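You operate a simulated robot arm through the tools that you are given. There is no shell and no other tool. Be economical: measure what you need, move in short steps, check, and stop when the job is done.

The job below is to be done with a simulated two-armed robot. You get a single attempt, and the scene is never put back.

JOB
Bond the film on the gold plaque in the film press at HIGH.
Fine: switch on, plaque between the white lines, hold both big buttons till DONE shows, switch off; leave the silver plaque.

Only the result counts: the job must be done as asked and must still hold three seconds after the hand-in. Knocking over, shifting, dropping, spilling or breaking anything else fails it.

ROBOT AND FRAMES
Two 6-joint arms with two-finger parallel grippers on one trunk, on a base that drives. Base frame: it is fixed to the floor where the robot stands at the start and does not move with it; the origin is under the middle of the robot, x ahead of it, y to its left, z up; the surface under the hand at the start is at about z = 80.3. Lengths are in cm, angles in rad, forces in N, time in s.
The left shoulder is at the start at [6, 18.7, 114.7], the right one opposite. With the tool pointing down near the work surface each hand reaches from about 20 to 62 cm from the robot's upright axis, wherever it stands, measured 20 degrees to its own side. Places, roughly: grey pad of the film press [40, 10, 80]; silver plaque [25, 125, 75]; teal knob [50, 30, 90]; white switch [50, 0, 90]. Payload 1.57 kg a hand.
The tool frame of a hand sits at the grasp point between the pads (the TCP): z along the fingers, y along the line on which they close. The tips reach 3 cm beyond it. Largest opening 11 cm; finger width 2.4, thickness 1.2; the body of the gripper, 4.8 by 11.2 cm, starts 7.8 cm behind the TCP.
Orientation is that of the tool frame in the base frame, as a unit quaternion [x, y, z, w]. With the fingers straight down and closing along the base's y, the tool's x points along the base's -x, its y along +y and its z along -z.

CONTROLS
- The arms move only by the tool step_arm. It takes "left_series", "right_series" or both (then of equal length, played together; a hand with none holds still); each is a list of rows, each a list of 7 numbers: the turn, a rotation vector about the tool's x, y, z in units of 5 degrees (1.0 is 5 degrees), then the shift along the tool's x, y, z in units of 50 mm (1.0 is 50 mm), then the gripper command, from -1 (shut) to 1 (fully open), values between in proportion. In form: [[wx, wy, wz, x, y, z, fingers], ...]. A call has 1 to 20 rows; each row shifts and turns the commanded pose from where the row before left it, along the tool's axes as they then stand. A call with a number of a shift or a turn outside -1 to 1 is refused whole. Rows are played at 5 a second. More than 5 cm and 0.15 rad between two rows, or a gripper value outside its range, and nothing of the call is played. A pose out of reach is approached as far as the arm can. The call stops where the force on the tool passes 40 N (or 10 N more than at its start, if that is more) or the arm is blocked; 0.2 s more then pass. Each finger travels about 15.3 cm/s and halts on what it meets, pressing with about 41 N; the grip force reading is that of the motor and also rises with nothing between the fingers. The clock runs only during rows and for 0.2 s after the last one: add rows that do not move to give the fingers time. It gives the time, the measured TCP pose, the force on the tool (base axes), the opening and the grip force at its end, in the units of the frame above (readings bear some noise), with the torque about the TCP (base axes, N m) and any sound that the robot's microphone picked up.
- Cameras (640 x 400 px; columns grow to the right, rows downward): "scene" is now at [1.36, 4.32, 169.11]; the picture's right is [0.44, -0.90, 0.00], its down [-0.72, -0.35, -0.60] and it looks along [0.54, 0.26, -0.80] (base axes); focal length 275 px, centre (320, 200). "left" rides on the left gripper at [7, -1.6, -14.1] in its tool frame; the picture's right is [0.23, 0.97, 0.00], its down [-0.86, 0.20, -0.48] and it looks along [-0.47, 0.11, 0.88] (tool axes); focal length 222 px, centre (320, 200). "right" rides on the right gripper at [7, 1.6, -14.1] in its tool frame; the picture's right is [-0.23, 0.97, 0.00], its down [-0.86, -0.20, -0.48] and it looks along [-0.47, -0.11, 0.88] (tool axes); focal length 222 px, centre (320, 200). There is no depth. A picture from a camera that has moved, and an enlarged one, comes with that camera's place and axes in the base frame and with its lens. The place of the scene camera against the robot may be out by one fixed shift of up to 1.8 cm in any direction.
- grab_frame(camera): a new picture of that camera. It takes no simulated time.
- raise_lower(by): slides the trunk up (or, below 0, down) by that many cm; the arms and the scene camera ride with it, the base frame stays. It gives what a move gives, with no picture.
- drive_base(legs): drives the robot by 1 to 6 legs, each [ahead, left, turn to the left] in cm, cm and rad, along the robot's own axes; the way and the turn of a leg run together, so that a leg with both is an arc; at most 150 cm and 3.142 rad a leg. The arms and the cameras ride along, it lands a little off, and it stops where it bumps. It gives what a move gives.
- aim_head(pan, tilt): turns the head with the scene camera to pan (to the left, within 1.501 rad either way) and tilt (down, from -0.506 to 1.204), counted from straight ahead of the robot. It gives what a move gives.
- zoom(camera, box): a new picture of the part [left, top, right, bottom] of that camera's present view, enlarged. It takes no simulated time.
- finish_job(): hands the job in; it is judged then, once.

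Go step by step. Nothing tells you exact positions but the pictures and the camera data: compare them with the known pose of the tool, close in by small moves and look again before you grip or let go. The budget is 120 turns and 108 pictures, counting those below and the enlarged ones. Unless the task says otherwise, let go and move clear before handing in, and close with one line.

The tools are called after ">>>" as a command line: name --argument value ..., lists and objects as JSON in quotes. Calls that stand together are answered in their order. step_arm: Moves the arms, as the interface text tells. Its arguments: {"type":"object","properties":{"left_series":{"type":"array"},"right_series":{"type":"array"}},"required":[]} The other tools are called the same way: raise_lower (by) slides the trunk up or down; drive_base (legs) drives the base; aim_head (pan, tilt) turns the head that bears the scene camera; grab_frame (camera) takes a picture; zoom (camera, box) takes an enlarged picture of a part of a camera's view; finish_job () hands the job in.

At the start:

```text
clock: 0.0
left_tcp_pos: [31.84, 34.37, 120.06]
left_tool_rot: [0.0, 1.0, 0.0, 0.0]
left_wrist_force: [-0.1, -0.4, -0.2]
left_wrist_torque: [0.03, -0.01, -0.01]
left_gripper_width: 11.0
left_grip_force: 0.0
right_tcp_pos: [33.96, -4.88, 116.3]
right_tool_rot: [0.0, 1.0, 0.0, 0.0]
right_wrist_force: [0.2, 0.7, 0.6]
right_wrist_torque: [-0.01, 0.02, -0.01]
right_gripper_width: 11.02
right_grip_force: 0.0
trunk travel left (down, up): [-77.5, 21.5]
robot x, y, heading: [-0.13, -0.17, 0.002]
head pan, tilt: [0.45, 0.923]
```

scene: 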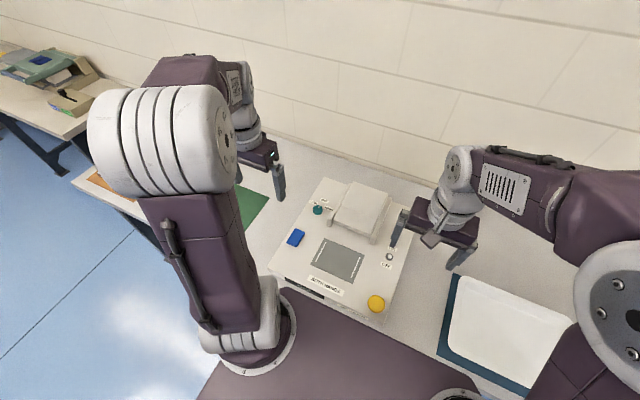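
right: 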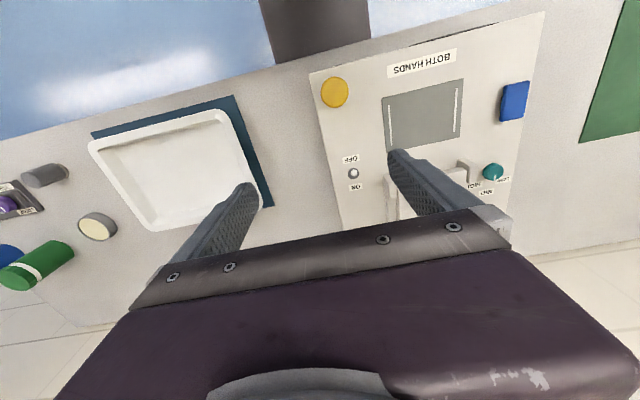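
left: 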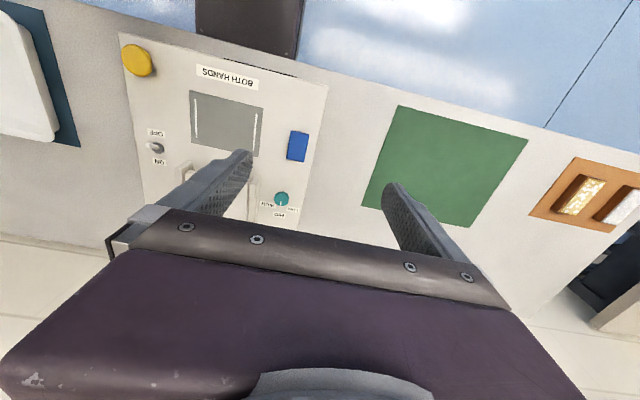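

I see the film press ahead with a yellow and a blue button, a teal knob and a switch, and an orange holder with the plaques off to the left. First I take closer looks at each.

>>> zoom --camera "left" --box '[500, 130, 640, 250]'

>>> zoom --camera "left" --box '[110, 30, 340, 240]'

>>> zoom --camera "scene" --box '[260, 170, 430, 320]'

>>> zoom --camera "scene" --box '[0, 40, 140, 220]'

```text
3.33 times, centred on (570, 190) of left
camera zoom: at [24.96, 32.59, 134.27], right [-0.23, 0.97, 0.0], down [0.86, 0.2, 0.48], along [0.47, 0.11, -0.88], focal length 740 px, centre (-513, 233)
```

zoom: 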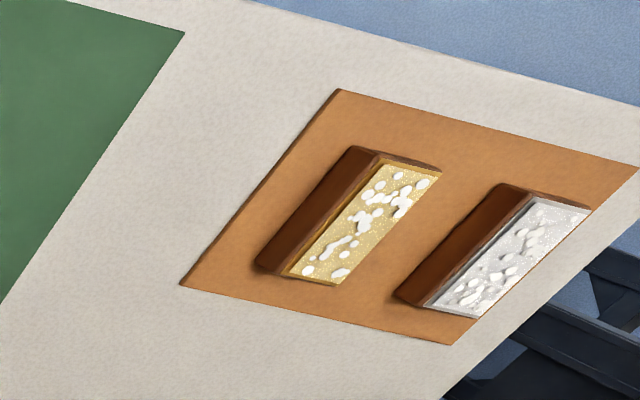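

```text
1.90 times, centred on (225, 135) of left
camera zoom: at [24.96, 32.59, 134.27], right [-0.23, 0.97, 0.0], down [0.86, 0.2, 0.48], along [0.47, 0.11, -0.88], focal length 423 px, centre (501, 324)
```

zoom: 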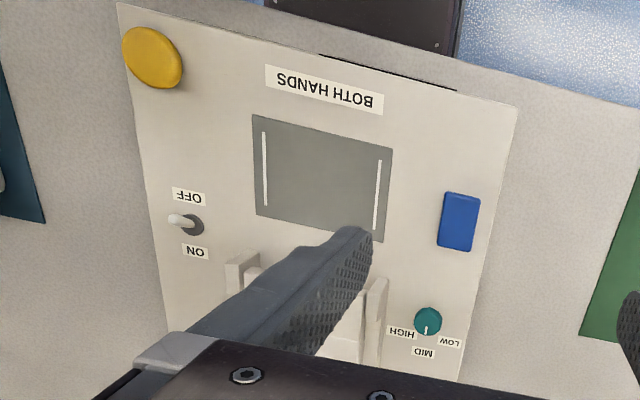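

```text
2.67 times, centred on (345, 245) of scene
camera zoom: at [1.36, 4.32, 169.11], right [0.44, -0.9, 0.0], down [-0.72, -0.35, -0.6], along [0.54, 0.26, -0.8], focal length 732 px, centre (253, 80)
```

zoom: 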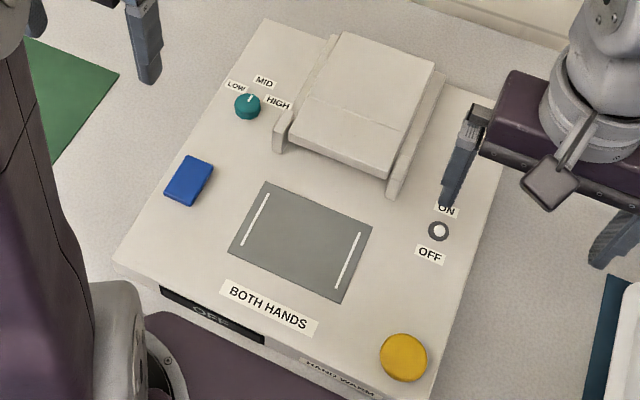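

```text
2.22 times, centred on (70, 130) of scene
camera zoom: at [1.36, 4.32, 169.11], right [0.44, -0.9, 0.0], down [-0.72, -0.35, -0.6], along [0.54, 0.26, -0.8], focal length 610 px, centre (876, 356)
```

zoom: 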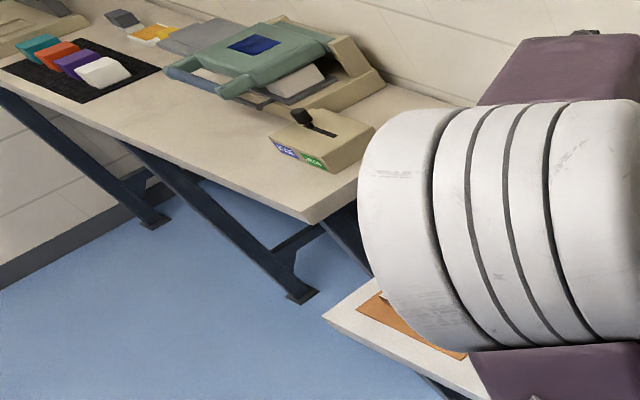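

The knob points at MID, the switch is at OFF, and the gold plaque is the one nearer the press in the orange tray. I read the front panel text, then shift the base left a little so everything on the press is well in reach.

>>> zoom --camera "scene" --box '[290, 260, 400, 330]'

>>> drive_base --legs '[[0, 10, 0]]'

>>> aim_head --pan 0.1 --tilt 0.95

>>> grab_frame --camera "scene"

>>> grab_frame --camera "right"

```text
5.71 times, centred on (345, 295) of scene
camera zoom: at [1.36, 4.32, 169.11], right [0.44, -0.9, 0.0], down [-0.72, -0.35, -0.6], along [0.54, 0.26, -0.8], focal length 1569 px, centre (177, -343)
```

zoom: 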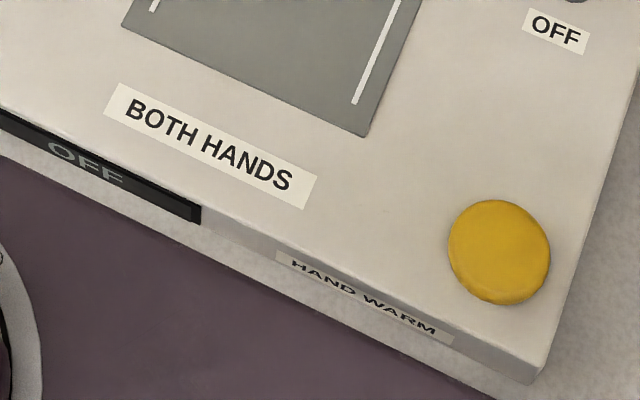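

```text
clock: 1.1
left_tcp_pos: [31.84, 44.02, 120.2]
left_tool_rot: [0.0, 1.0, 0.001, 0.0]
left_wrist_force: [-0.2, -0.1, -0.1]
left_wrist_torque: [0.07, 0.03, -0.01]
left_gripper_width: 11.0
left_grip_force: 0.1
right_tcp_pos: [34.03, 4.86, 116.18]
right_tool_rot: [0.0, 1.0, 0.001, 0.001]
right_wrist_force: [-0.2, -0.4, 1.7]
right_wrist_torque: [0.05, 0.03, 0.0]
right_gripper_width: 11.0
right_grip_force: 0.0
trunk travel left (down, up): [-77.5, 21.5]
robot x, y, heading: [-0.09, 10.32, 0.003]
head pan, tilt: [0.45, 0.923]
```

```text
clock: 2.0
left_tcp_pos: [31.94, 44.44, 120.06]
left_tool_rot: [0.0, 1.0, -0.001, 0.0]
left_wrist_force: [0.7, 0.2, 0.8]
left_wrist_torque: [-0.03, 0.02, 0.01]
left_gripper_width: 11.01
left_grip_force: 0.0
right_tcp_pos: [33.89, 5.18, 116.32]
right_tool_rot: [0.0, 1.0, -0.001, 0.0]
right_wrist_force: [-0.2, 0.4, -1.0]
right_wrist_torque: [0.0, 0.01, -0.02]
right_gripper_width: 10.99
right_grip_force: 0.0
trunk travel left (down, up): [-77.5, 21.5]
robot x, y, heading: [0.21, 9.38, 0.0]
head pan, tilt: [0.099, 0.949]
```

```text
99 pictures are left
camera scene: at [1.91, 11.87, 168.92], right [0.1, -0.99, 0.0], down [-0.81, -0.08, -0.58], along [0.58, 0.06, -0.81], focal length 275 px, centre (320, 200)
```

scene: 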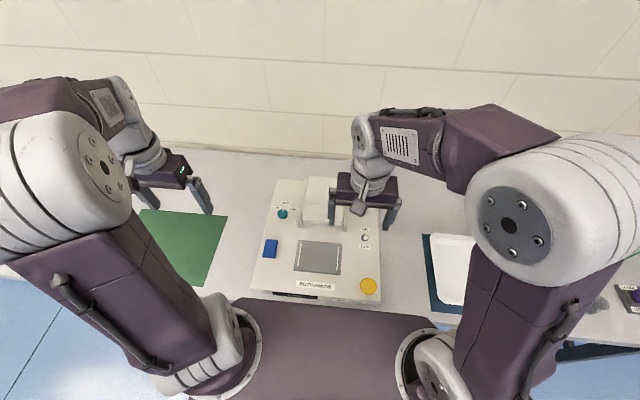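

```text
98 pictures are left
camera right: at [27.0, 6.85, 130.36], right [0.23, 0.97, 0.0], down [0.86, -0.2, 0.48], along [0.47, -0.11, -0.88], focal length 222 px, centre (320, 200)
```

right: 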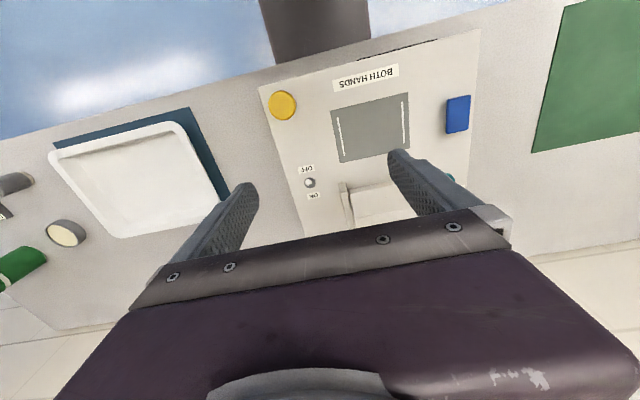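

Base is about 9.4 cm further left, and everything on the press is now in comfortable reach. I bring the left hand over the knob and the right hand near the switch, both still high.

>>> step_arm --left_series '[[0, 0, 0, -0.6, -0.43, 0.43, 0.1], [0, 0, 0, -0.6, -0.43, 0.43, 0.1], [0, 0, 0, -0.6, -0.43, 0.43, 0.1], [0, 0, 0, -0.6, -0.43, 0.43, 0.1], [0, 0, 0, -0.6, -0.43, 0.43, 0.1], [0, 0, 0, -0.6, -0.43, 0.43, 0.1], [0, 0, 0, -0.6, -0.43, 0.43, 0.1]]' --right_series '[[0, 0, 0, -0.17, -0.16, 0.45, -1], [0, 0, 0, -0.17, -0.16, 0.45, -1], [0, 0, 0, -0.17, -0.16, 0.45, -1], [0, 0, 0, -0.17, -0.16, 0.45, -1], [0, 0, 0, -0.17, -0.16, 0.45, -1], [0, 0, 0, -0.17, -0.16, 0.45, -1], [0, 0, 0, -0.17, -0.16, 0.45, -1]]'

>>> grab_frame --camera "left"

>>> grab_frame --camera "right"

>>> zoom --camera "scene" --box '[220, 160, 420, 320]'

```text
clock: 3.6
left_tcp_pos: [53.0, 28.96, 105.0]
left_tool_rot: [0.0, 1.0, -0.001, -0.002]
left_wrist_force: [-0.1, 0.7, -0.7]
left_wrist_torque: [-0.01, 0.01, -0.01]
left_gripper_width: 6.03
left_grip_force: 0.0
right_tcp_pos: [40.31, -0.58, 100.36]
right_tool_rot: [-0.001, 1.0, 0.0, -0.001]
right_wrist_force: [0.5, 0.1, 0.6]
right_wrist_torque: [0.0, 0.04, -0.02]
right_gripper_width: 0.0
right_grip_force: 21.3
trunk travel left (down, up): [-77.5, 21.5]
robot x, y, heading: [-0.39, 9.86, 0.001]
head pan, tilt: [0.099, 0.949]
```

```text
97 pictures are left
camera left: at [46.12, 27.21, 119.19], right [-0.23, 0.97, 0.0], down [0.86, 0.2, 0.48], along [0.46, 0.11, -0.88], focal length 222 px, centre (320, 200)
```

left: 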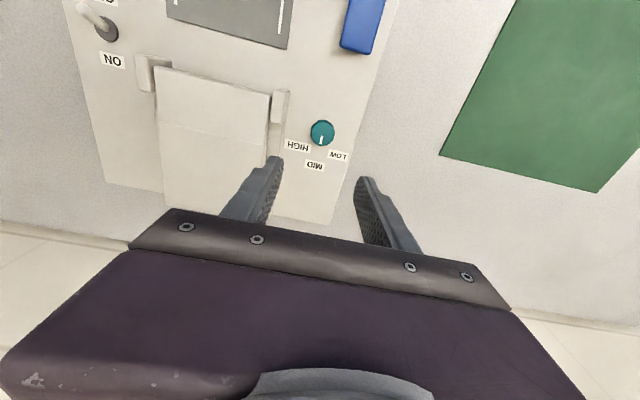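

```text
96 pictures are left
camera right: at [33.34, 0.96, 114.53], right [0.23, 0.97, 0.0], down [0.86, -0.2, 0.48], along [0.46, -0.11, -0.88], focal length 222 px, centre (320, 200)
```

right: 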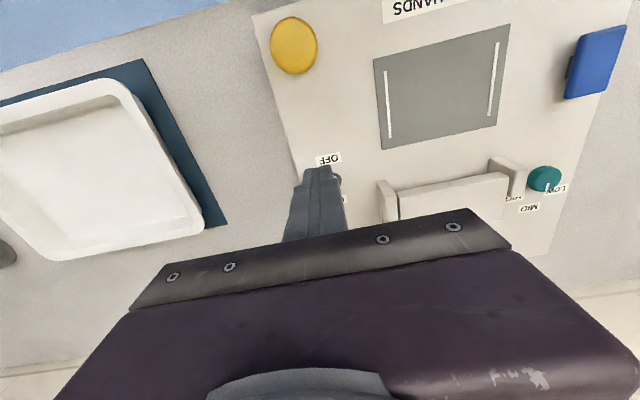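

```text
2.50 times, centred on (320, 240) of scene
camera zoom: at [2.27, 11.56, 168.92], right [0.1, -0.99, 0.0], down [-0.81, -0.08, -0.58], along [0.58, 0.06, -0.81], focal length 687 px, centre (320, 100)
```

zoom: 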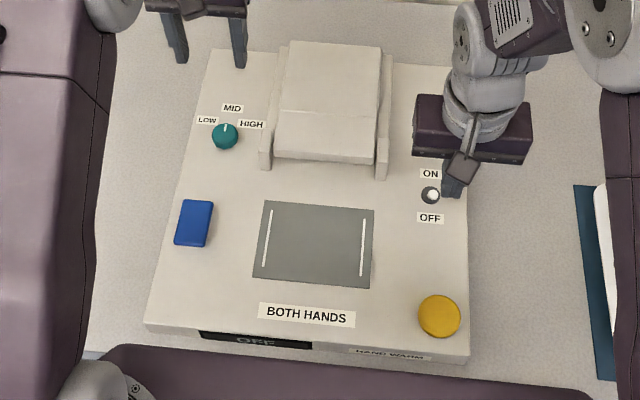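

The knob triangulates to about [52.7, 29.2, 85]. I lower the left hand round it to TCP z 88 and look.

>>> step_arm --left_series '[[0, 0, 0, 0.02, 0.01, 0.8, 0.1], [0, 0, 0, 0.02, 0.01, 0.8, 0.1], [0, 0, 0, 0.02, 0.01, 0.8, 0.1], [0, 0, 0, 0, 0.01, 0.8, 0.1], [0, 0, 0, 0, 0, 0.2, 0.1]]'

>>> zoom --camera "left" --box '[200, 60, 440, 260]'

>>> zoom --camera "right" --box '[480, 100, 640, 240]'

>>> zoom --camera "scene" --box '[250, 180, 350, 250]'

```text
clock: 4.8
left_tcp_pos: [52.55, 29.28, 88.06]
left_tool_rot: [0.0, 1.0, 0.0, 0.0]
left_wrist_force: [0.0, 0.6, 1.0]
left_wrist_torque: [0.01, 0.0, 0.01]
left_gripper_width: 6.04
left_grip_force: 0.1
right_tcp_pos: [40.05, -0.49, 100.63]
right_tool_rot: [0.001, 1.0, 0.001, 0.0]
right_wrist_force: [-1.2, 1.2, 0.2]
right_wrist_torque: [0.03, 0.0, 0.0]
right_gripper_width: 0.0
right_grip_force: 21.1
trunk travel left (down, up): [-77.5, 21.5]
robot x, y, heading: [0.01, 9.69, 0.003]
head pan, tilt: [0.099, 0.949]
```

```text
2.00 times, centred on (320, 160) of left
camera zoom: at [45.67, 27.51, 102.24], right [-0.23, 0.97, 0.0], down [0.85, 0.2, 0.48], along [0.47, 0.11, -0.88], focal length 444 px, centre (320, 280)
```

zoom: 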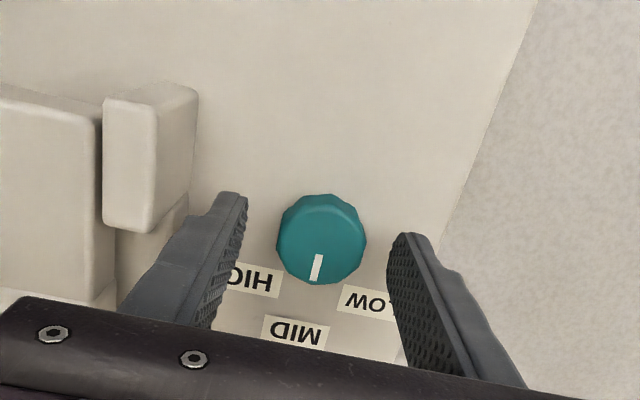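

```text
2.86 times, centred on (560, 170) of right
camera zoom: at [33.1, 1.04, 114.64], right [0.23, 0.97, 0.0], down [0.86, -0.2, 0.48], along [0.47, -0.11, -0.88], focal length 635 px, centre (-366, 286)
```

zoom: 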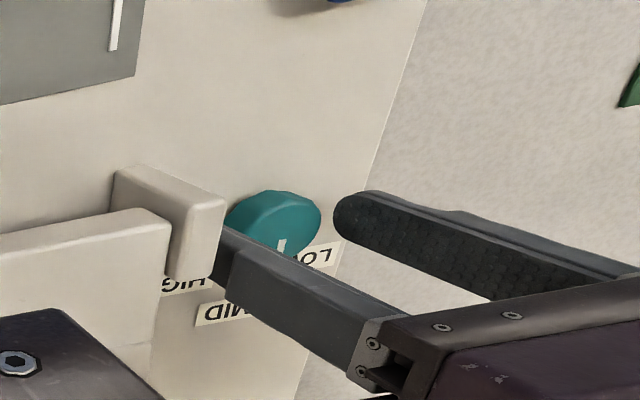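

```text
5.71 times, centred on (300, 215) of scene
camera zoom: at [1.94, 11.67, 168.92], right [0.1, -0.99, 0.0], down [-0.81, -0.08, -0.58], along [0.58, 0.06, -0.81], focal length 1569 px, centre (434, 114)
```

zoom: 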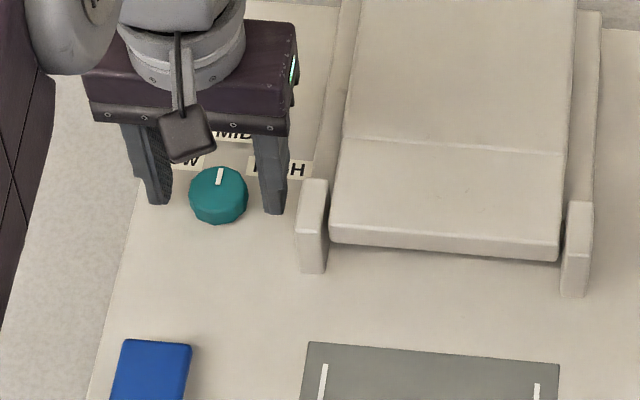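

The fingers straddle the knob with its mark at MID; HIGH is roughly 50° clockwise. I lower 1 cm, close on the knob and turn it clockwise.

>>> step_arm --left_series '[[0, 0, 0, -0.03, 0, 0.1, 0.1], [0, 0, 0, 0, 0, 0.1, 0.1], [0, 0, 0, 0, 0, 0, -0.6], [0, 0, 0, 0, 0, 0, -0.6]]'

>>> zoom --camera "left" --box '[200, 60, 440, 260]'

```text
clock: 5.8
left_tcp_pos: [52.84, 29.39, 87.14]
left_tool_rot: [-0.001, 1.0, 0.0, 0.0]
left_wrist_force: [0.6, 4.4, 0.7]
left_wrist_torque: [0.21, 0.01, 0.03]
left_gripper_width: 3.53
left_grip_force: 42.3
right_tcp_pos: [40.15, -0.38, 100.53]
right_tool_rot: [0.0, 1.0, 0.0, 0.0]
right_wrist_force: [-0.3, 0.6, -0.4]
right_wrist_torque: [-0.01, -0.01, -0.03]
right_gripper_width: 0.0
right_grip_force: 21.4
trunk travel left (down, up): [-77.5, 21.5]
robot x, y, heading: [0.15, 9.79, -0.0]
head pan, tilt: [0.099, 0.949]
```

```text
2.00 times, centred on (320, 160) of left
camera zoom: at [45.81, 27.61, 101.2], right [-0.23, 0.97, 0.0], down [0.85, 0.2, 0.48], along [0.47, 0.11, -0.88], focal length 444 px, centre (320, 280)
```

zoom: 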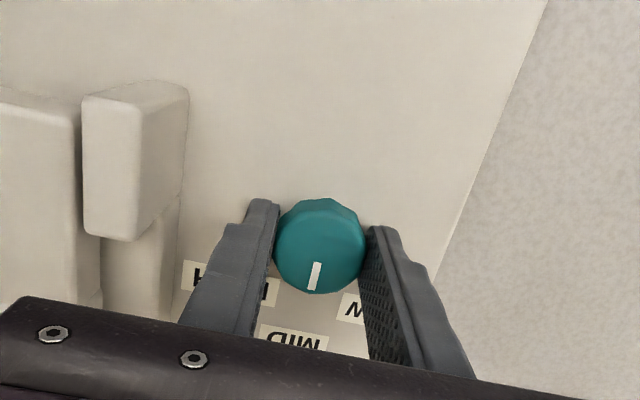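

Knob is gripped (3.5 cm). Turning clockwise 50°.

>>> step_arm --left_series '[[0, 0, 1, 0, 0, 0, -0.6], [0, 0, 1, 0, 0, 0, -0.6], [0, 0, 1, 0, 0, 0, -0.6], [0, 0, 1, 0, 0, 0, -0.6], [0, 0, 1, 0, 0, 0, -0.6], [0, 0, 1, 0, 0, 0, -0.6], [0, 0, 1, 0, 0, 0, -0.6], [0, 0, 1, 0, 0, 0, -0.6], [0, 0, 1, 0, 0, 0, -0.6], [0, 0, 1, 0, 0, 0, -0.6], [0, 0, 0, 0, 0, 0, -0.6]]'

>>> zoom --camera "left" --box '[200, 60, 440, 260]'

>>> zoom --camera "scene" --box '[250, 180, 350, 250]'

```text
clock: 8.2
left_tcp_pos: [52.8, 29.51, 87.03]
left_tool_rot: [0.423, 0.906, 0.0, 0.0]
left_wrist_force: [2.8, 2.9, -0.8]
left_wrist_torque: [0.3, 0.11, 0.0]
left_gripper_width: 3.55
left_grip_force: 41.8
right_tcp_pos: [40.16, -0.59, 100.55]
right_tool_rot: [0.0, 1.0, 0.0, 0.0]
right_wrist_force: [0.0, -0.2, 0.1]
right_wrist_torque: [-0.01, -0.01, 0.02]
right_gripper_width: 0.0
right_grip_force: 21.1
trunk travel left (down, up): [-77.5, 21.5]
robot x, y, heading: [0.15, 9.85, -0.001]
head pan, tilt: [0.099, 0.949]
```

```text
2.00 times, centred on (320, 160) of left
camera zoom: at [47.08, 33.6, 101.2], right [0.6, 0.8, 0.0], down [0.7, -0.53, 0.48], along [0.38, -0.29, -0.88], focal length 444 px, centre (320, 280)
```

zoom: 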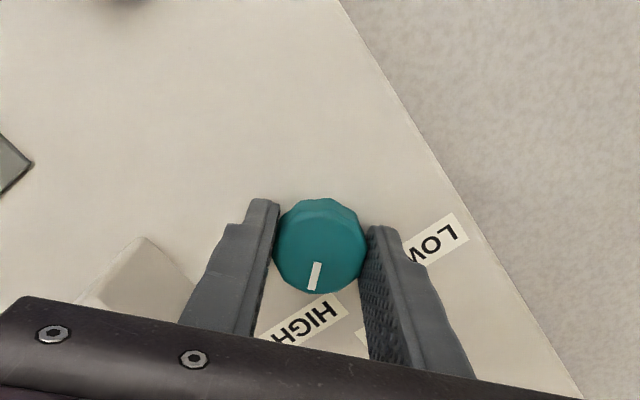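

```text
5.71 times, centred on (300, 215) of scene
camera zoom: at [2.0, 11.74, 168.92], right [0.1, -0.99, 0.0], down [-0.81, -0.08, -0.58], along [0.58, 0.06, -0.81], focal length 1569 px, centre (434, 114)
```

zoom: 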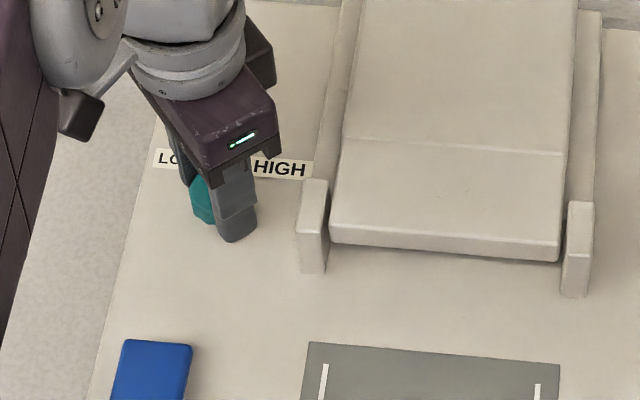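

The mark now points at HIGH. I release, rise, turn the hand back, and meanwhile look closely at the switch with the right hand.

>>> step_arm --left_series '[[0, 0, 0, 0, 0, 0, 0.1], [0, 0, 0, 0, 0, 0, 0.1], [0, 0, 0, 0, 0, -0.6, 0.1], [0, 0, 0, 0, 0, -0.8, 0.1], [0, 0, 0, 0, 0, -0.8, 0.1]]'

>>> step_arm --left_series '[[0, 0, -1, 0, 0, -0.5, 0.1], [0, 0, -1, 0, 0, -0.5, 0.1], [0, 0, -1, 0, 0, 0, 0.1], [0, 0, -1, 0, 0, 0, 0.1], [0, 0, -1, 0, 0, 0, 0.1], [0, 0, -1, 0, 0, 0, 0.1], [0, 0, -1, 0, 0, 0, 0.1], [0, 0, -1, 0, 0, 0, 0.1], [0, 0, -1, 0, 0, 0, 0.1], [0, 0, -1, 0, 0, 0, 0.1]]' --right_series '[[0, 0, 0, 0.4, 0, 0, -1], [0, 0, 0, 0.4, 0, 0, -1], [0, 0, 0, 0, 0, 0.5, -1], [0, 0, 0, 0, 0, 0.5, -1], [0, 0, 0, 0, 0, 0, -1], [0, 0, 0, 0, 0, 0, -1], [0, 0, 0, 0, 0, 0, -1], [0, 0, 0, 0, 0, 0, -1], [0, 0, 0, 0, 0, 0, -1], [0, 0, 0, 0, 0, 0, -1]]'

>>> zoom --camera "left" --box '[220, 60, 400, 200]'

>>> grab_frame --camera "right"

>>> zoom --camera "scene" --box '[250, 170, 400, 310]'

```text
clock: 9.4
left_tcp_pos: [52.73, 29.42, 98.19]
left_tool_rot: [0.423, 0.906, 0.0, 0.001]
left_wrist_force: [-0.8, 0.4, 0.6]
left_wrist_torque: [-0.01, -0.04, 0.0]
left_gripper_width: 6.03
left_grip_force: 0.2
right_tcp_pos: [40.06, -0.46, 100.66]
right_tool_rot: [0.0, 1.0, 0.0, 0.001]
right_wrist_force: [0.6, 0.5, -0.2]
right_wrist_torque: [0.02, -0.02, -0.01]
right_gripper_width: 0.0
right_grip_force: 21.0
trunk travel left (down, up): [-77.5, 21.5]
robot x, y, heading: [-0.13, 10.01, 0.001]
head pan, tilt: [0.099, 0.949]
```

```text
clock: 11.6
left_tcp_pos: [52.72, 29.43, 103.03]
left_tool_rot: [-0.001, 1.0, 0.0, 0.0]
left_wrist_force: [-0.1, -0.4, 0.5]
left_wrist_torque: [-0.05, -0.01, -0.01]
left_gripper_width: 6.04
left_grip_force: 0.0
right_tcp_pos: [35.92, -0.52, 95.65]
right_tool_rot: [0.0, 1.0, -0.001, 0.0]
right_wrist_force: [-0.9, 0.1, -0.1]
right_wrist_torque: [0.0, -0.01, 0.04]
right_gripper_width: 0.0
right_grip_force: 20.7
trunk travel left (down, up): [-77.5, 21.5]
robot x, y, heading: [-0.23, 9.7, -0.001]
head pan, tilt: [0.099, 0.949]
```

```text
2.86 times, centred on (310, 130) of left
camera zoom: at [45.81, 27.6, 117.19], right [-0.23, 0.97, 0.0], down [0.85, 0.2, 0.48], along [0.47, 0.11, -0.88], focal length 635 px, centre (349, 400)
```

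zoom: 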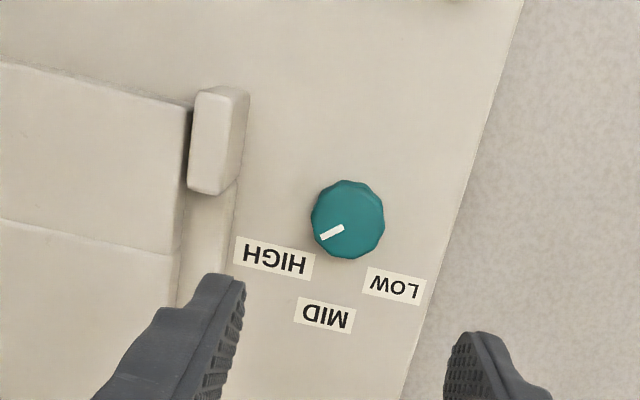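

```text
87 pictures are left
camera right: at [28.94, 1.04, 109.65], right [0.23, 0.97, 0.0], down [0.86, -0.2, 0.48], along [0.47, -0.11, -0.88], focal length 222 px, centre (320, 200)
```

right: 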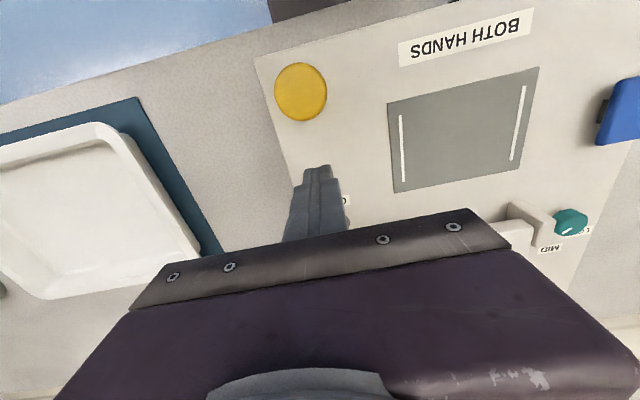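

```text
2.86 times, centred on (325, 240) of scene
camera zoom: at [1.92, 11.68, 168.92], right [0.1, -0.99, 0.0], down [-0.81, -0.08, -0.58], along [0.58, 0.06, -0.81], focal length 785 px, centre (306, 86)
```

zoom: 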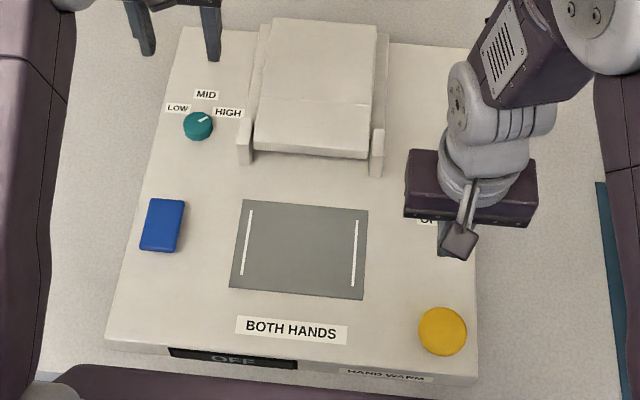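

Knob reads HIGH. Now I pull the left hand back for a side view of the switch, and lower the right hand in front of the lever.

>>> step_arm --left_series '[[0, 0, 0, 0.5, 0, -0.3, 0.1], [0, 0, 0, 0.7, 0, -0.3, 0.1], [0, 0, 0, 0.7, 0, 0, 0.1], [0, 0, 0, 0.7, 0, 0, 0.1]]' --right_series '[[0, 0, 0, -0.4, 0, 0, -1], [0, 0, 0, -0.4, 0, 0.1, -1], [0, 0, 0, 0, 0, 0.5, -1], [0, 0, 0, 0, 0, 0.7, -1]]'

>>> grab_frame --camera "left"

>>> zoom --camera "scene" --box '[330, 200, 400, 260]'

```text
clock: 12.6
left_tcp_pos: [39.56, 29.44, 106.08]
left_tool_rot: [0.001, 1.0, 0.0, 0.0]
left_wrist_force: [-0.2, -0.2, -0.3]
left_wrist_torque: [-0.03, -0.01, 0.0]
left_gripper_width: 6.05
left_grip_force: 0.0
right_tcp_pos: [40.0, -0.47, 89.1]
right_tool_rot: [0.0, 1.0, 0.0, 0.0]
right_wrist_force: [-0.2, -0.8, 0.0]
right_wrist_torque: [-0.01, -0.01, 0.0]
right_gripper_width: 0.01
right_grip_force: 21.2
trunk travel left (down, up): [-77.5, 21.5]
robot x, y, heading: [0.02, 9.62, 0.005]
head pan, tilt: [0.099, 0.949]
```

```text
85 pictures are left
camera left: at [32.7, 27.6, 120.24], right [-0.23, 0.97, 0.0], down [0.85, 0.2, 0.48], along [0.47, 0.11, -0.88], focal length 222 px, centre (320, 200)
```

left: 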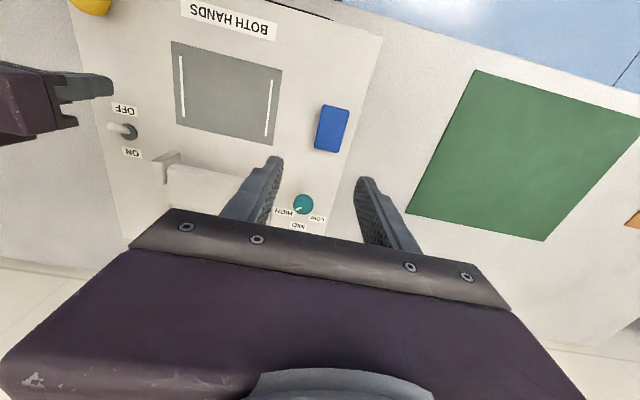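

```text
6.67 times, centred on (365, 230) of scene
camera zoom: at [1.87, 11.66, 168.93], right [0.1, -0.99, 0.0], down [-0.81, -0.08, -0.58], along [0.58, 0.06, -0.81], focal length 1831 px, centre (20, 0)
```

zoom: 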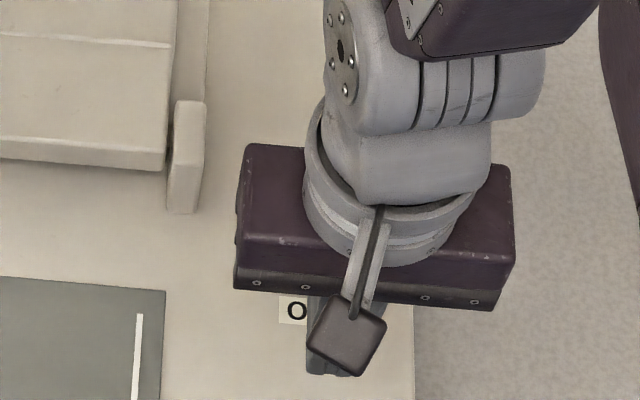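

>>> zoom --camera "left" --box '[40, 50, 200, 180]'

```text
3.08 times, centred on (120, 115) of left
camera zoom: at [32.7, 27.6, 120.24], right [-0.23, 0.97, 0.0], down [0.85, 0.2, 0.48], along [0.47, 0.11, -0.88], focal length 684 px, centre (935, 462)
```

zoom: 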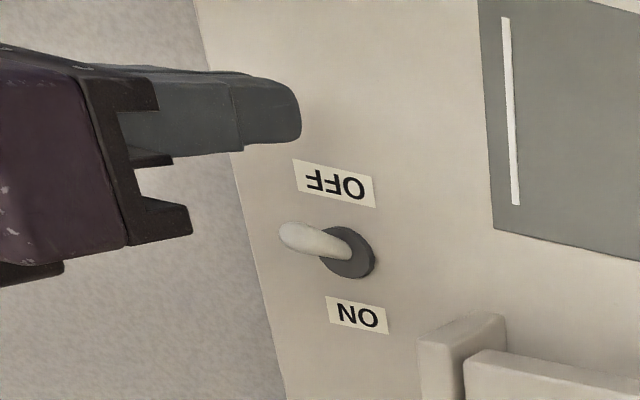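

Lever tip is at about [45.9, -0.6, 86.6], leaning to OFF. I push it forward with the closed right fingers at tip height.

>>> step_arm --right_series '[[0, 0, 0, -0.3, 0, 0.2, -1], [0, 0, 0, -0.4, 0, 0, -1], [0, 0, 0, -0.2, 0, 0, -1], [0, 0, 0, -0.2, 0, 0, -1], [0, 0, 0, -0.15, 0, 0, -1], [0, 0, 0, -0.15, 0, 0, -1]]'

>>> zoom --camera "left" --box '[40, 50, 200, 180]'

>>> zoom --camera "scene" --box '[250, 240, 400, 310]'

```text
clock: 14.0
left_tcp_pos: [39.5, 29.37, 106.19]
left_tool_rot: [0.0, 1.0, 0.0, 0.001]
left_wrist_force: [-0.2, -0.1, -0.8]
left_wrist_torque: [0.02, 0.04, 0.01]
left_gripper_width: 6.04
left_grip_force: 0.1
right_tcp_pos: [45.58, -0.56, 87.78]
right_tool_rot: [0.0, 1.0, -0.004, -0.018]
right_wrist_force: [-20.4, -2.7, 19.6]
right_wrist_torque: [0.01, 0.4, 0.1]
right_gripper_width: 0.0
right_grip_force: 20.9
trunk travel left (down, up): [-77.5, 21.5]
robot x, y, heading: [-0.01, 9.54, 0.0]
head pan, tilt: [0.099, 0.949]
stopped in row 6 (right hand): the force on the tool passed its limit at 41 N (the readings are from after the stop); the commanded pose is now the measured one
```

```text
3.08 times, centred on (120, 115) of left
camera zoom: at [32.56, 27.57, 120.32], right [-0.23, 0.97, 0.0], down [0.85, 0.2, 0.48], along [0.47, 0.11, -0.88], focal length 684 px, centre (935, 462)
```

zoom: 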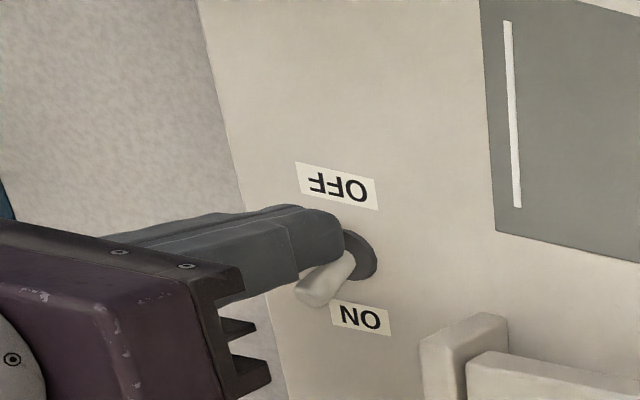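

```text
4.27 times, centred on (325, 275) of scene
camera zoom: at [1.62, 11.65, 168.97], right [0.1, -1.0, 0.0], down [-0.81, -0.08, -0.58], along [0.58, 0.06, -0.81], focal length 1172 px, centre (299, -120)
```

zoom: 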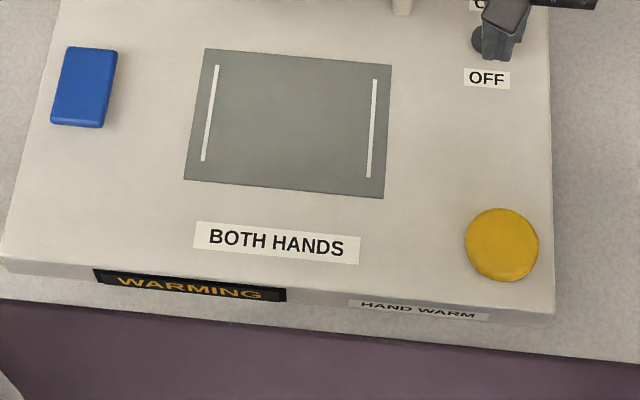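

The display shows WARMING, so the switch is ON. I back the right hand off and raise both, then drive left to the plaques.

>>> step_arm --left_series '[[0, 0, 0, 0, 0, -0.8, 1], [0, 0, 0, 0, 0, -0.8, 1], [0, 0, 0, 0.5, 0, -0.5, 1], [0, 0, 0, 0.5, 0, 0, 1], [0, 0, 0, 0, 0, 0, 1]]' --right_series '[[0, 0, 0, 0.3, 0, 0, -1], [0, 0, 0, 0.5, 0, -0.2, -1], [0, 0, 0, 0.5, 0, -0.8, -1], [0, 0, 0, 0, 0, -0.9, -1], [0, 0, 0, 0, 0, -0.9, -1]]'

>>> zoom --camera "scene" --box '[250, 200, 400, 310]'

>>> drive_base --legs '[[0, 80, 0]]'

>>> grab_frame --camera "left"

```text
clock: 15.2
left_tcp_pos: [34.56, 29.14, 116.54]
left_tool_rot: [0.0, 1.0, -0.001, -0.001]
left_wrist_force: [0.5, -0.3, 0.1]
left_wrist_torque: [0.01, 0.03, -0.03]
left_gripper_width: 10.99
left_grip_force: 0.1
right_tcp_pos: [39.57, -0.6, 101.92]
right_tool_rot: [0.0, 1.0, -0.002, -0.012]
right_wrist_force: [-0.9, 1.2, 0.0]
right_wrist_torque: [0.0, -0.03, 0.0]
right_gripper_width: 0.0
right_grip_force: 20.9
trunk travel left (down, up): [-77.5, 21.5]
robot x, y, heading: [-0.03, 9.66, 0.003]
head pan, tilt: [0.099, 0.949]
```

```text
3.64 times, centred on (325, 255) of scene
camera zoom: at [1.82, 11.67, 168.91], right [0.1, -0.99, 0.0], down [-0.81, -0.08, -0.58], along [0.58, 0.06, -0.81], focal length 999 px, centre (302, 0)
```

zoom: 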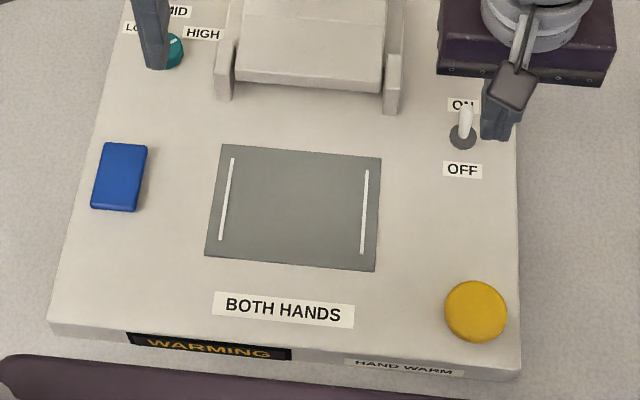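

```text
clock: 19.5
left_tcp_pos: [34.83, 109.83, 116.49]
left_tool_rot: [0.002, 1.0, -0.001, 0.0]
left_wrist_force: [0.3, 0.3, 0.4]
left_wrist_torque: [0.03, 0.0, 0.0]
left_gripper_width: 11.01
left_grip_force: 0.1
right_tcp_pos: [39.77, 79.98, 101.86]
right_tool_rot: [0.003, 1.0, -0.002, -0.012]
right_wrist_force: [0.1, 0.4, 0.1]
right_wrist_torque: [0.01, 0.0, -0.03]
right_gripper_width: 0.0
right_grip_force: 21.5
trunk travel left (down, up): [-77.5, 21.5]
robot x, y, heading: [0.12, 90.72, -0.006]
head pan, tilt: [0.099, 0.949]
```

```text
79 pictures are left
camera left: at [27.82, 108.1, 130.69], right [-0.22, 0.97, 0.0], down [0.86, 0.2, 0.48], along [0.47, 0.11, -0.88], focal length 222 px, centre (320, 200)
```

left: 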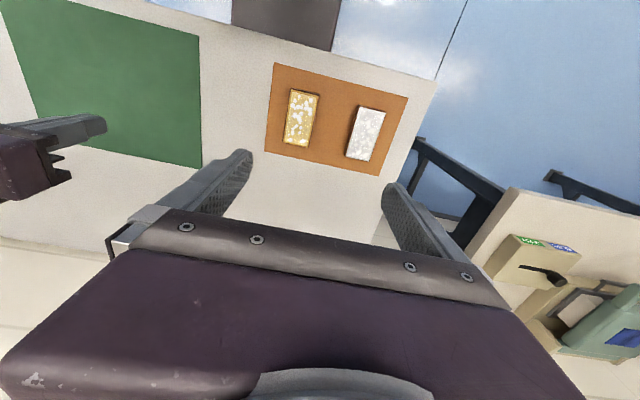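

The plaques are blocks on the orange mat, gold on the left in this view. I zoom in for size and angle.

>>> zoom --camera "left" --box '[240, 50, 440, 190]'

>>> aim_head --pan 0.5 --tilt 0.95

>>> grab_frame --camera "scene"

```text
2.86 times, centred on (340, 120) of left
camera zoom: at [27.82, 108.1, 130.69], right [-0.22, 0.97, 0.0], down [0.86, 0.2, 0.48], along [0.47, 0.11, -0.88], focal length 635 px, centre (263, 429)
```

zoom: 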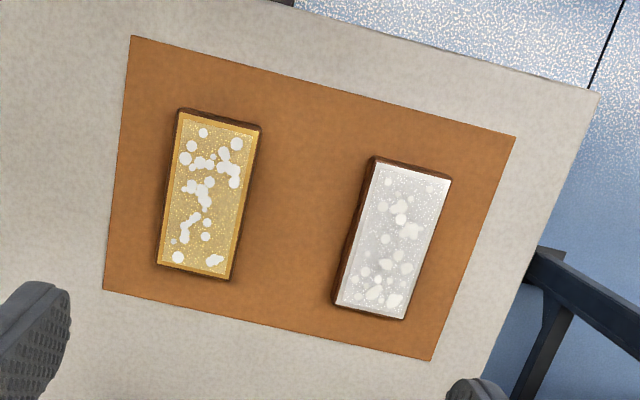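

```text
clock: 20.4
left_tcp_pos: [34.78, 109.93, 116.58]
left_tool_rot: [0.002, 1.0, 0.0, 0.0]
left_wrist_force: [0.3, 0.1, 0.9]
left_wrist_torque: [-0.01, 0.01, -0.01]
left_gripper_width: 10.99
left_grip_force: 0.0
right_tcp_pos: [39.73, 80.14, 101.86]
right_tool_rot: [0.002, 1.0, -0.002, -0.013]
right_wrist_force: [0.7, -0.1, -0.2]
right_wrist_torque: [-0.02, 0.03, 0.0]
right_gripper_width: 0.01
right_grip_force: 21.7
trunk travel left (down, up): [-77.5, 21.5]
robot x, y, heading: [-0.04, 90.32, -0.001]
head pan, tilt: [0.499, 0.949]
```

```text
77 pictures are left
camera scene: at [1.15, 95.19, 168.92], right [0.47, -0.88, 0.0], down [-0.72, -0.39, -0.58], along [0.51, 0.28, -0.81], focal length 275 px, centre (320, 200)
```

scene: 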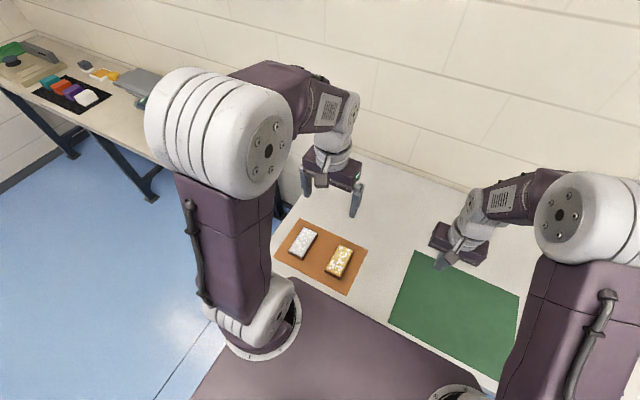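

Gold measures about 10.7 × 5.5 cm, its long side along x, centred near [36, 105.9] with top about z 82.5. The white lines are about 12.8 cm apart, so the plaque must go in turned 90°. I move down over it to z 90 and check.

>>> step_arm --left_series '[[0, 0, 0, -0.035, -0.115, 0.75, 0.5], [0, 0, 0, -0.035, -0.115, 0.75, 0.5], [0, 0, 0, -0.035, -0.115, 0.75, 0.5], [0, 0, 0, -0.035, -0.115, 0.75, 0.5], [0, 0, 0, -0.035, -0.115, 0.75, 0.5], [0, 0, 0, -0.035, -0.115, 0.75, 0.5], [0, 0, 0, -0.035, -0.115, 0.75, 0.5]]'

>>> grab_frame --camera "left"

>>> zoom --camera "scene" --box '[260, 180, 420, 300]'

```text
clock: 22.0
left_tcp_pos: [36.13, 105.79, 90.32]
left_tool_rot: [0.002, 1.0, 0.0, 0.0]
left_wrist_force: [0.1, 1.0, 0.3]
left_wrist_torque: [0.04, 0.02, 0.0]
left_gripper_width: 8.26
left_grip_force: 0.1
right_tcp_pos: [39.76, 80.02, 101.78]
right_tool_rot: [0.002, 1.0, -0.002, -0.013]
right_wrist_force: [0.3, -0.2, -0.6]
right_wrist_torque: [0.02, 0.05, -0.02]
right_gripper_width: 0.0
right_grip_force: 21.7
trunk travel left (down, up): [-77.5, 21.5]
robot x, y, heading: [-0.25, 90.62, 0.001]
head pan, tilt: [0.499, 0.949]
```

```text
76 pictures are left
camera left: at [29.26, 104.12, 104.45], right [-0.22, 0.97, 0.0], down [0.86, 0.2, 0.48], along [0.47, 0.11, -0.88], focal length 222 px, centre (320, 200)
```

left: 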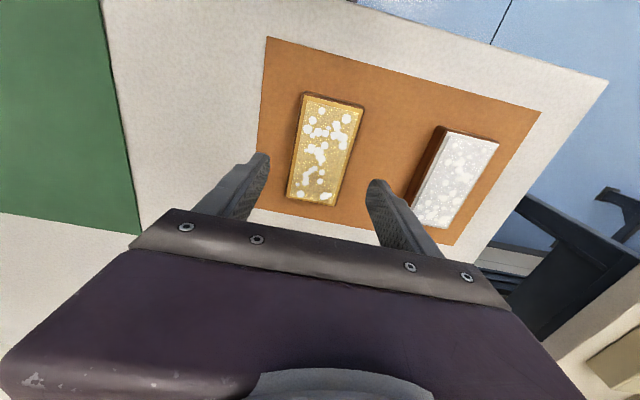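

```text
3.33 times, centred on (340, 240) of scene
camera zoom: at [1.29, 95.18, 168.93], right [0.48, -0.88, 0.0], down [-0.72, -0.39, -0.58], along [0.51, 0.28, -0.81], focal length 916 px, centre (253, 67)
```

zoom: 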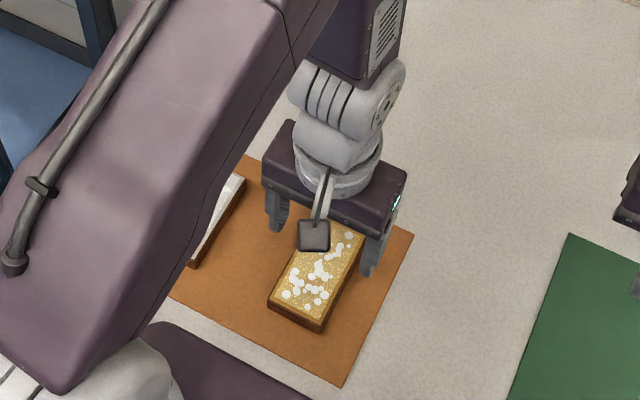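

The fingers are centred over gold and clear of silver. Lowering to TCP z≈84 and gripping.

>>> step_arm --left_series '[[0, 0, 0, 0.06, 0.01, 0.5, 0.5], [0, 0, 0, 0.03, 0.01, 0.5, 0.5], [0, 0, 0, 0, 0, 0.2, 0.5], [0, 0, 0, 0, 0, 0.06, 0.5]]'

>>> grab_frame --camera "left"

>>> zoom --camera "scene" --box '[280, 200, 400, 290]'

```text
clock: 23.0
left_tcp_pos: [35.56, 105.92, 83.94]
left_tool_rot: [0.002, 1.0, 0.0, 0.0]
left_wrist_force: [0.2, -1.3, -0.1]
left_wrist_torque: [-0.01, 0.05, -0.02]
left_gripper_width: 8.26
left_grip_force: 0.0
right_tcp_pos: [39.75, 79.95, 101.87]
right_tool_rot: [0.002, 1.0, -0.003, -0.013]
right_wrist_force: [0.2, 0.3, -0.1]
right_wrist_torque: [0.03, -0.03, 0.02]
right_gripper_width: 0.0
right_grip_force: 21.0
trunk travel left (down, up): [-77.5, 21.5]
robot x, y, heading: [0.0, 90.47, 0.001]
head pan, tilt: [0.499, 0.949]
```

```text
74 pictures are left
camera left: at [28.69, 104.24, 98.1], right [-0.22, 0.97, 0.0], down [0.86, 0.2, 0.48], along [0.47, 0.11, -0.88], focal length 222 px, centre (320, 200)
```

left: 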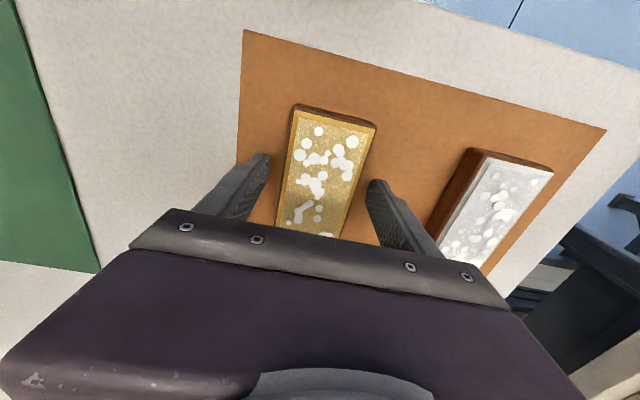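

```text
4.44 times, centred on (340, 245) of scene
camera zoom: at [1.17, 95.19, 168.92], right [0.48, -0.88, 0.0], down [-0.72, -0.39, -0.58], along [0.51, 0.28, -0.81], focal length 1221 px, centre (231, 0)
```

zoom: 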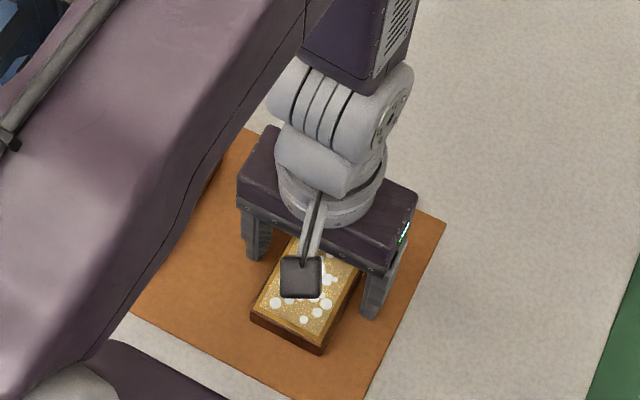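

Well centred. Close and lift a little.

>>> step_arm --left_series '[[0, 0, 0, 0, 0, 0, -0.3], [0, 0, 0, 0, 0, 0, -0.3], [0, 0, 0, 0, 0, 0, -0.3], [0, 0, 0, 0, 0, -0.2, -0.3], [0, 0, 0, 0, 0, -0.6, -0.3]]'

>>> grab_frame --camera "left"

```text
clock: 24.2
left_tcp_pos: [35.46, 105.97, 87.98]
left_tool_rot: [0.002, 1.0, 0.0, -0.001]
left_wrist_force: [-0.1, -0.6, 0.5]
left_wrist_torque: [-0.01, 0.0, 0.01]
left_gripper_width: 4.41
left_grip_force: 0.1
right_tcp_pos: [39.53, 80.11, 101.91]
right_tool_rot: [0.002, 1.0, -0.001, -0.011]
right_wrist_force: [-0.1, 0.0, -1.1]
right_wrist_torque: [-0.01, -0.01, 0.02]
right_gripper_width: 0.03
right_grip_force: 21.3
trunk travel left (down, up): [-77.5, 21.5]
robot x, y, heading: [0.21, 90.66, -0.002]
head pan, tilt: [0.499, 0.949]
```

```text
72 pictures are left
camera left: at [28.52, 104.18, 102.18], right [-0.22, 0.97, 0.0], down [0.86, 0.2, 0.48], along [0.47, 0.11, -0.88], focal length 222 px, centre (320, 200)
```

left: 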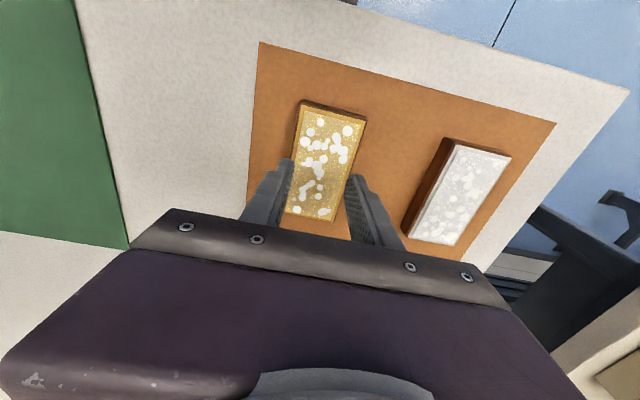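

The fingers read 4.4 cm with no force, and gold still looks to be on the mat. I zoom to check before doing anything.

>>> zoom --camera "left" --box '[230, 80, 410, 260]'

>>> zoom --camera "scene" --box '[280, 200, 400, 290]'

>>> step_arm --left_series '[[0, 0, 0, 0, 0, 0, -0.3]]'

```text
2.22 times, centred on (320, 170) of left
camera zoom: at [28.52, 104.18, 102.18], right [-0.22, 0.97, 0.0], down [0.86, 0.2, 0.48], along [0.47, 0.11, -0.88], focal length 494 px, centre (320, 267)
```

zoom: 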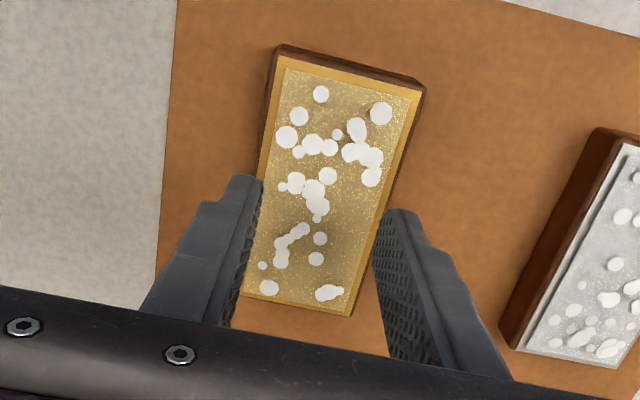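

```text
4.44 times, centred on (340, 245) of scene
camera zoom: at [1.01, 95.16, 168.92], right [0.48, -0.88, 0.0], down [-0.71, -0.39, -0.58], along [0.51, 0.28, -0.81], focal length 1221 px, centre (231, 0)
```

zoom: 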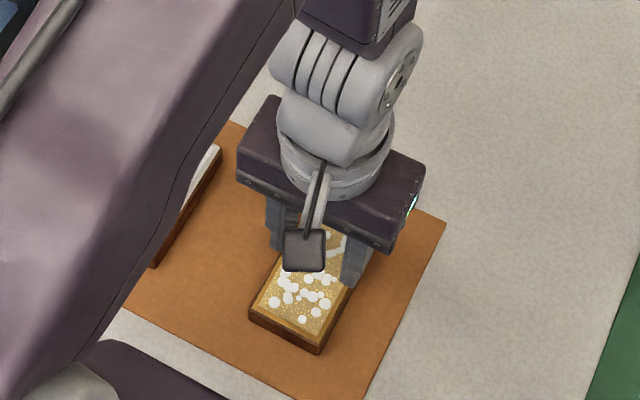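

```text
clock: 24.6
left_tcp_pos: [35.5, 105.89, 87.92]
left_tool_rot: [0.001, 1.0, 0.0, 0.0]
left_wrist_force: [0.1, -0.2, -0.6]
left_wrist_torque: [-0.02, 0.02, 0.01]
left_gripper_width: 3.84
left_grip_force: 0.0
right_tcp_pos: [39.73, 79.99, 101.87]
right_tool_rot: [0.002, 1.0, -0.003, -0.012]
right_wrist_force: [-0.4, -0.3, -0.2]
right_wrist_torque: [0.03, 0.0, 0.0]
right_gripper_width: 0.0
right_grip_force: 21.4
trunk travel left (down, up): [-77.5, 21.5]
robot x, y, heading: [0.05, 90.71, -0.006]
head pan, tilt: [0.499, 0.949]
```

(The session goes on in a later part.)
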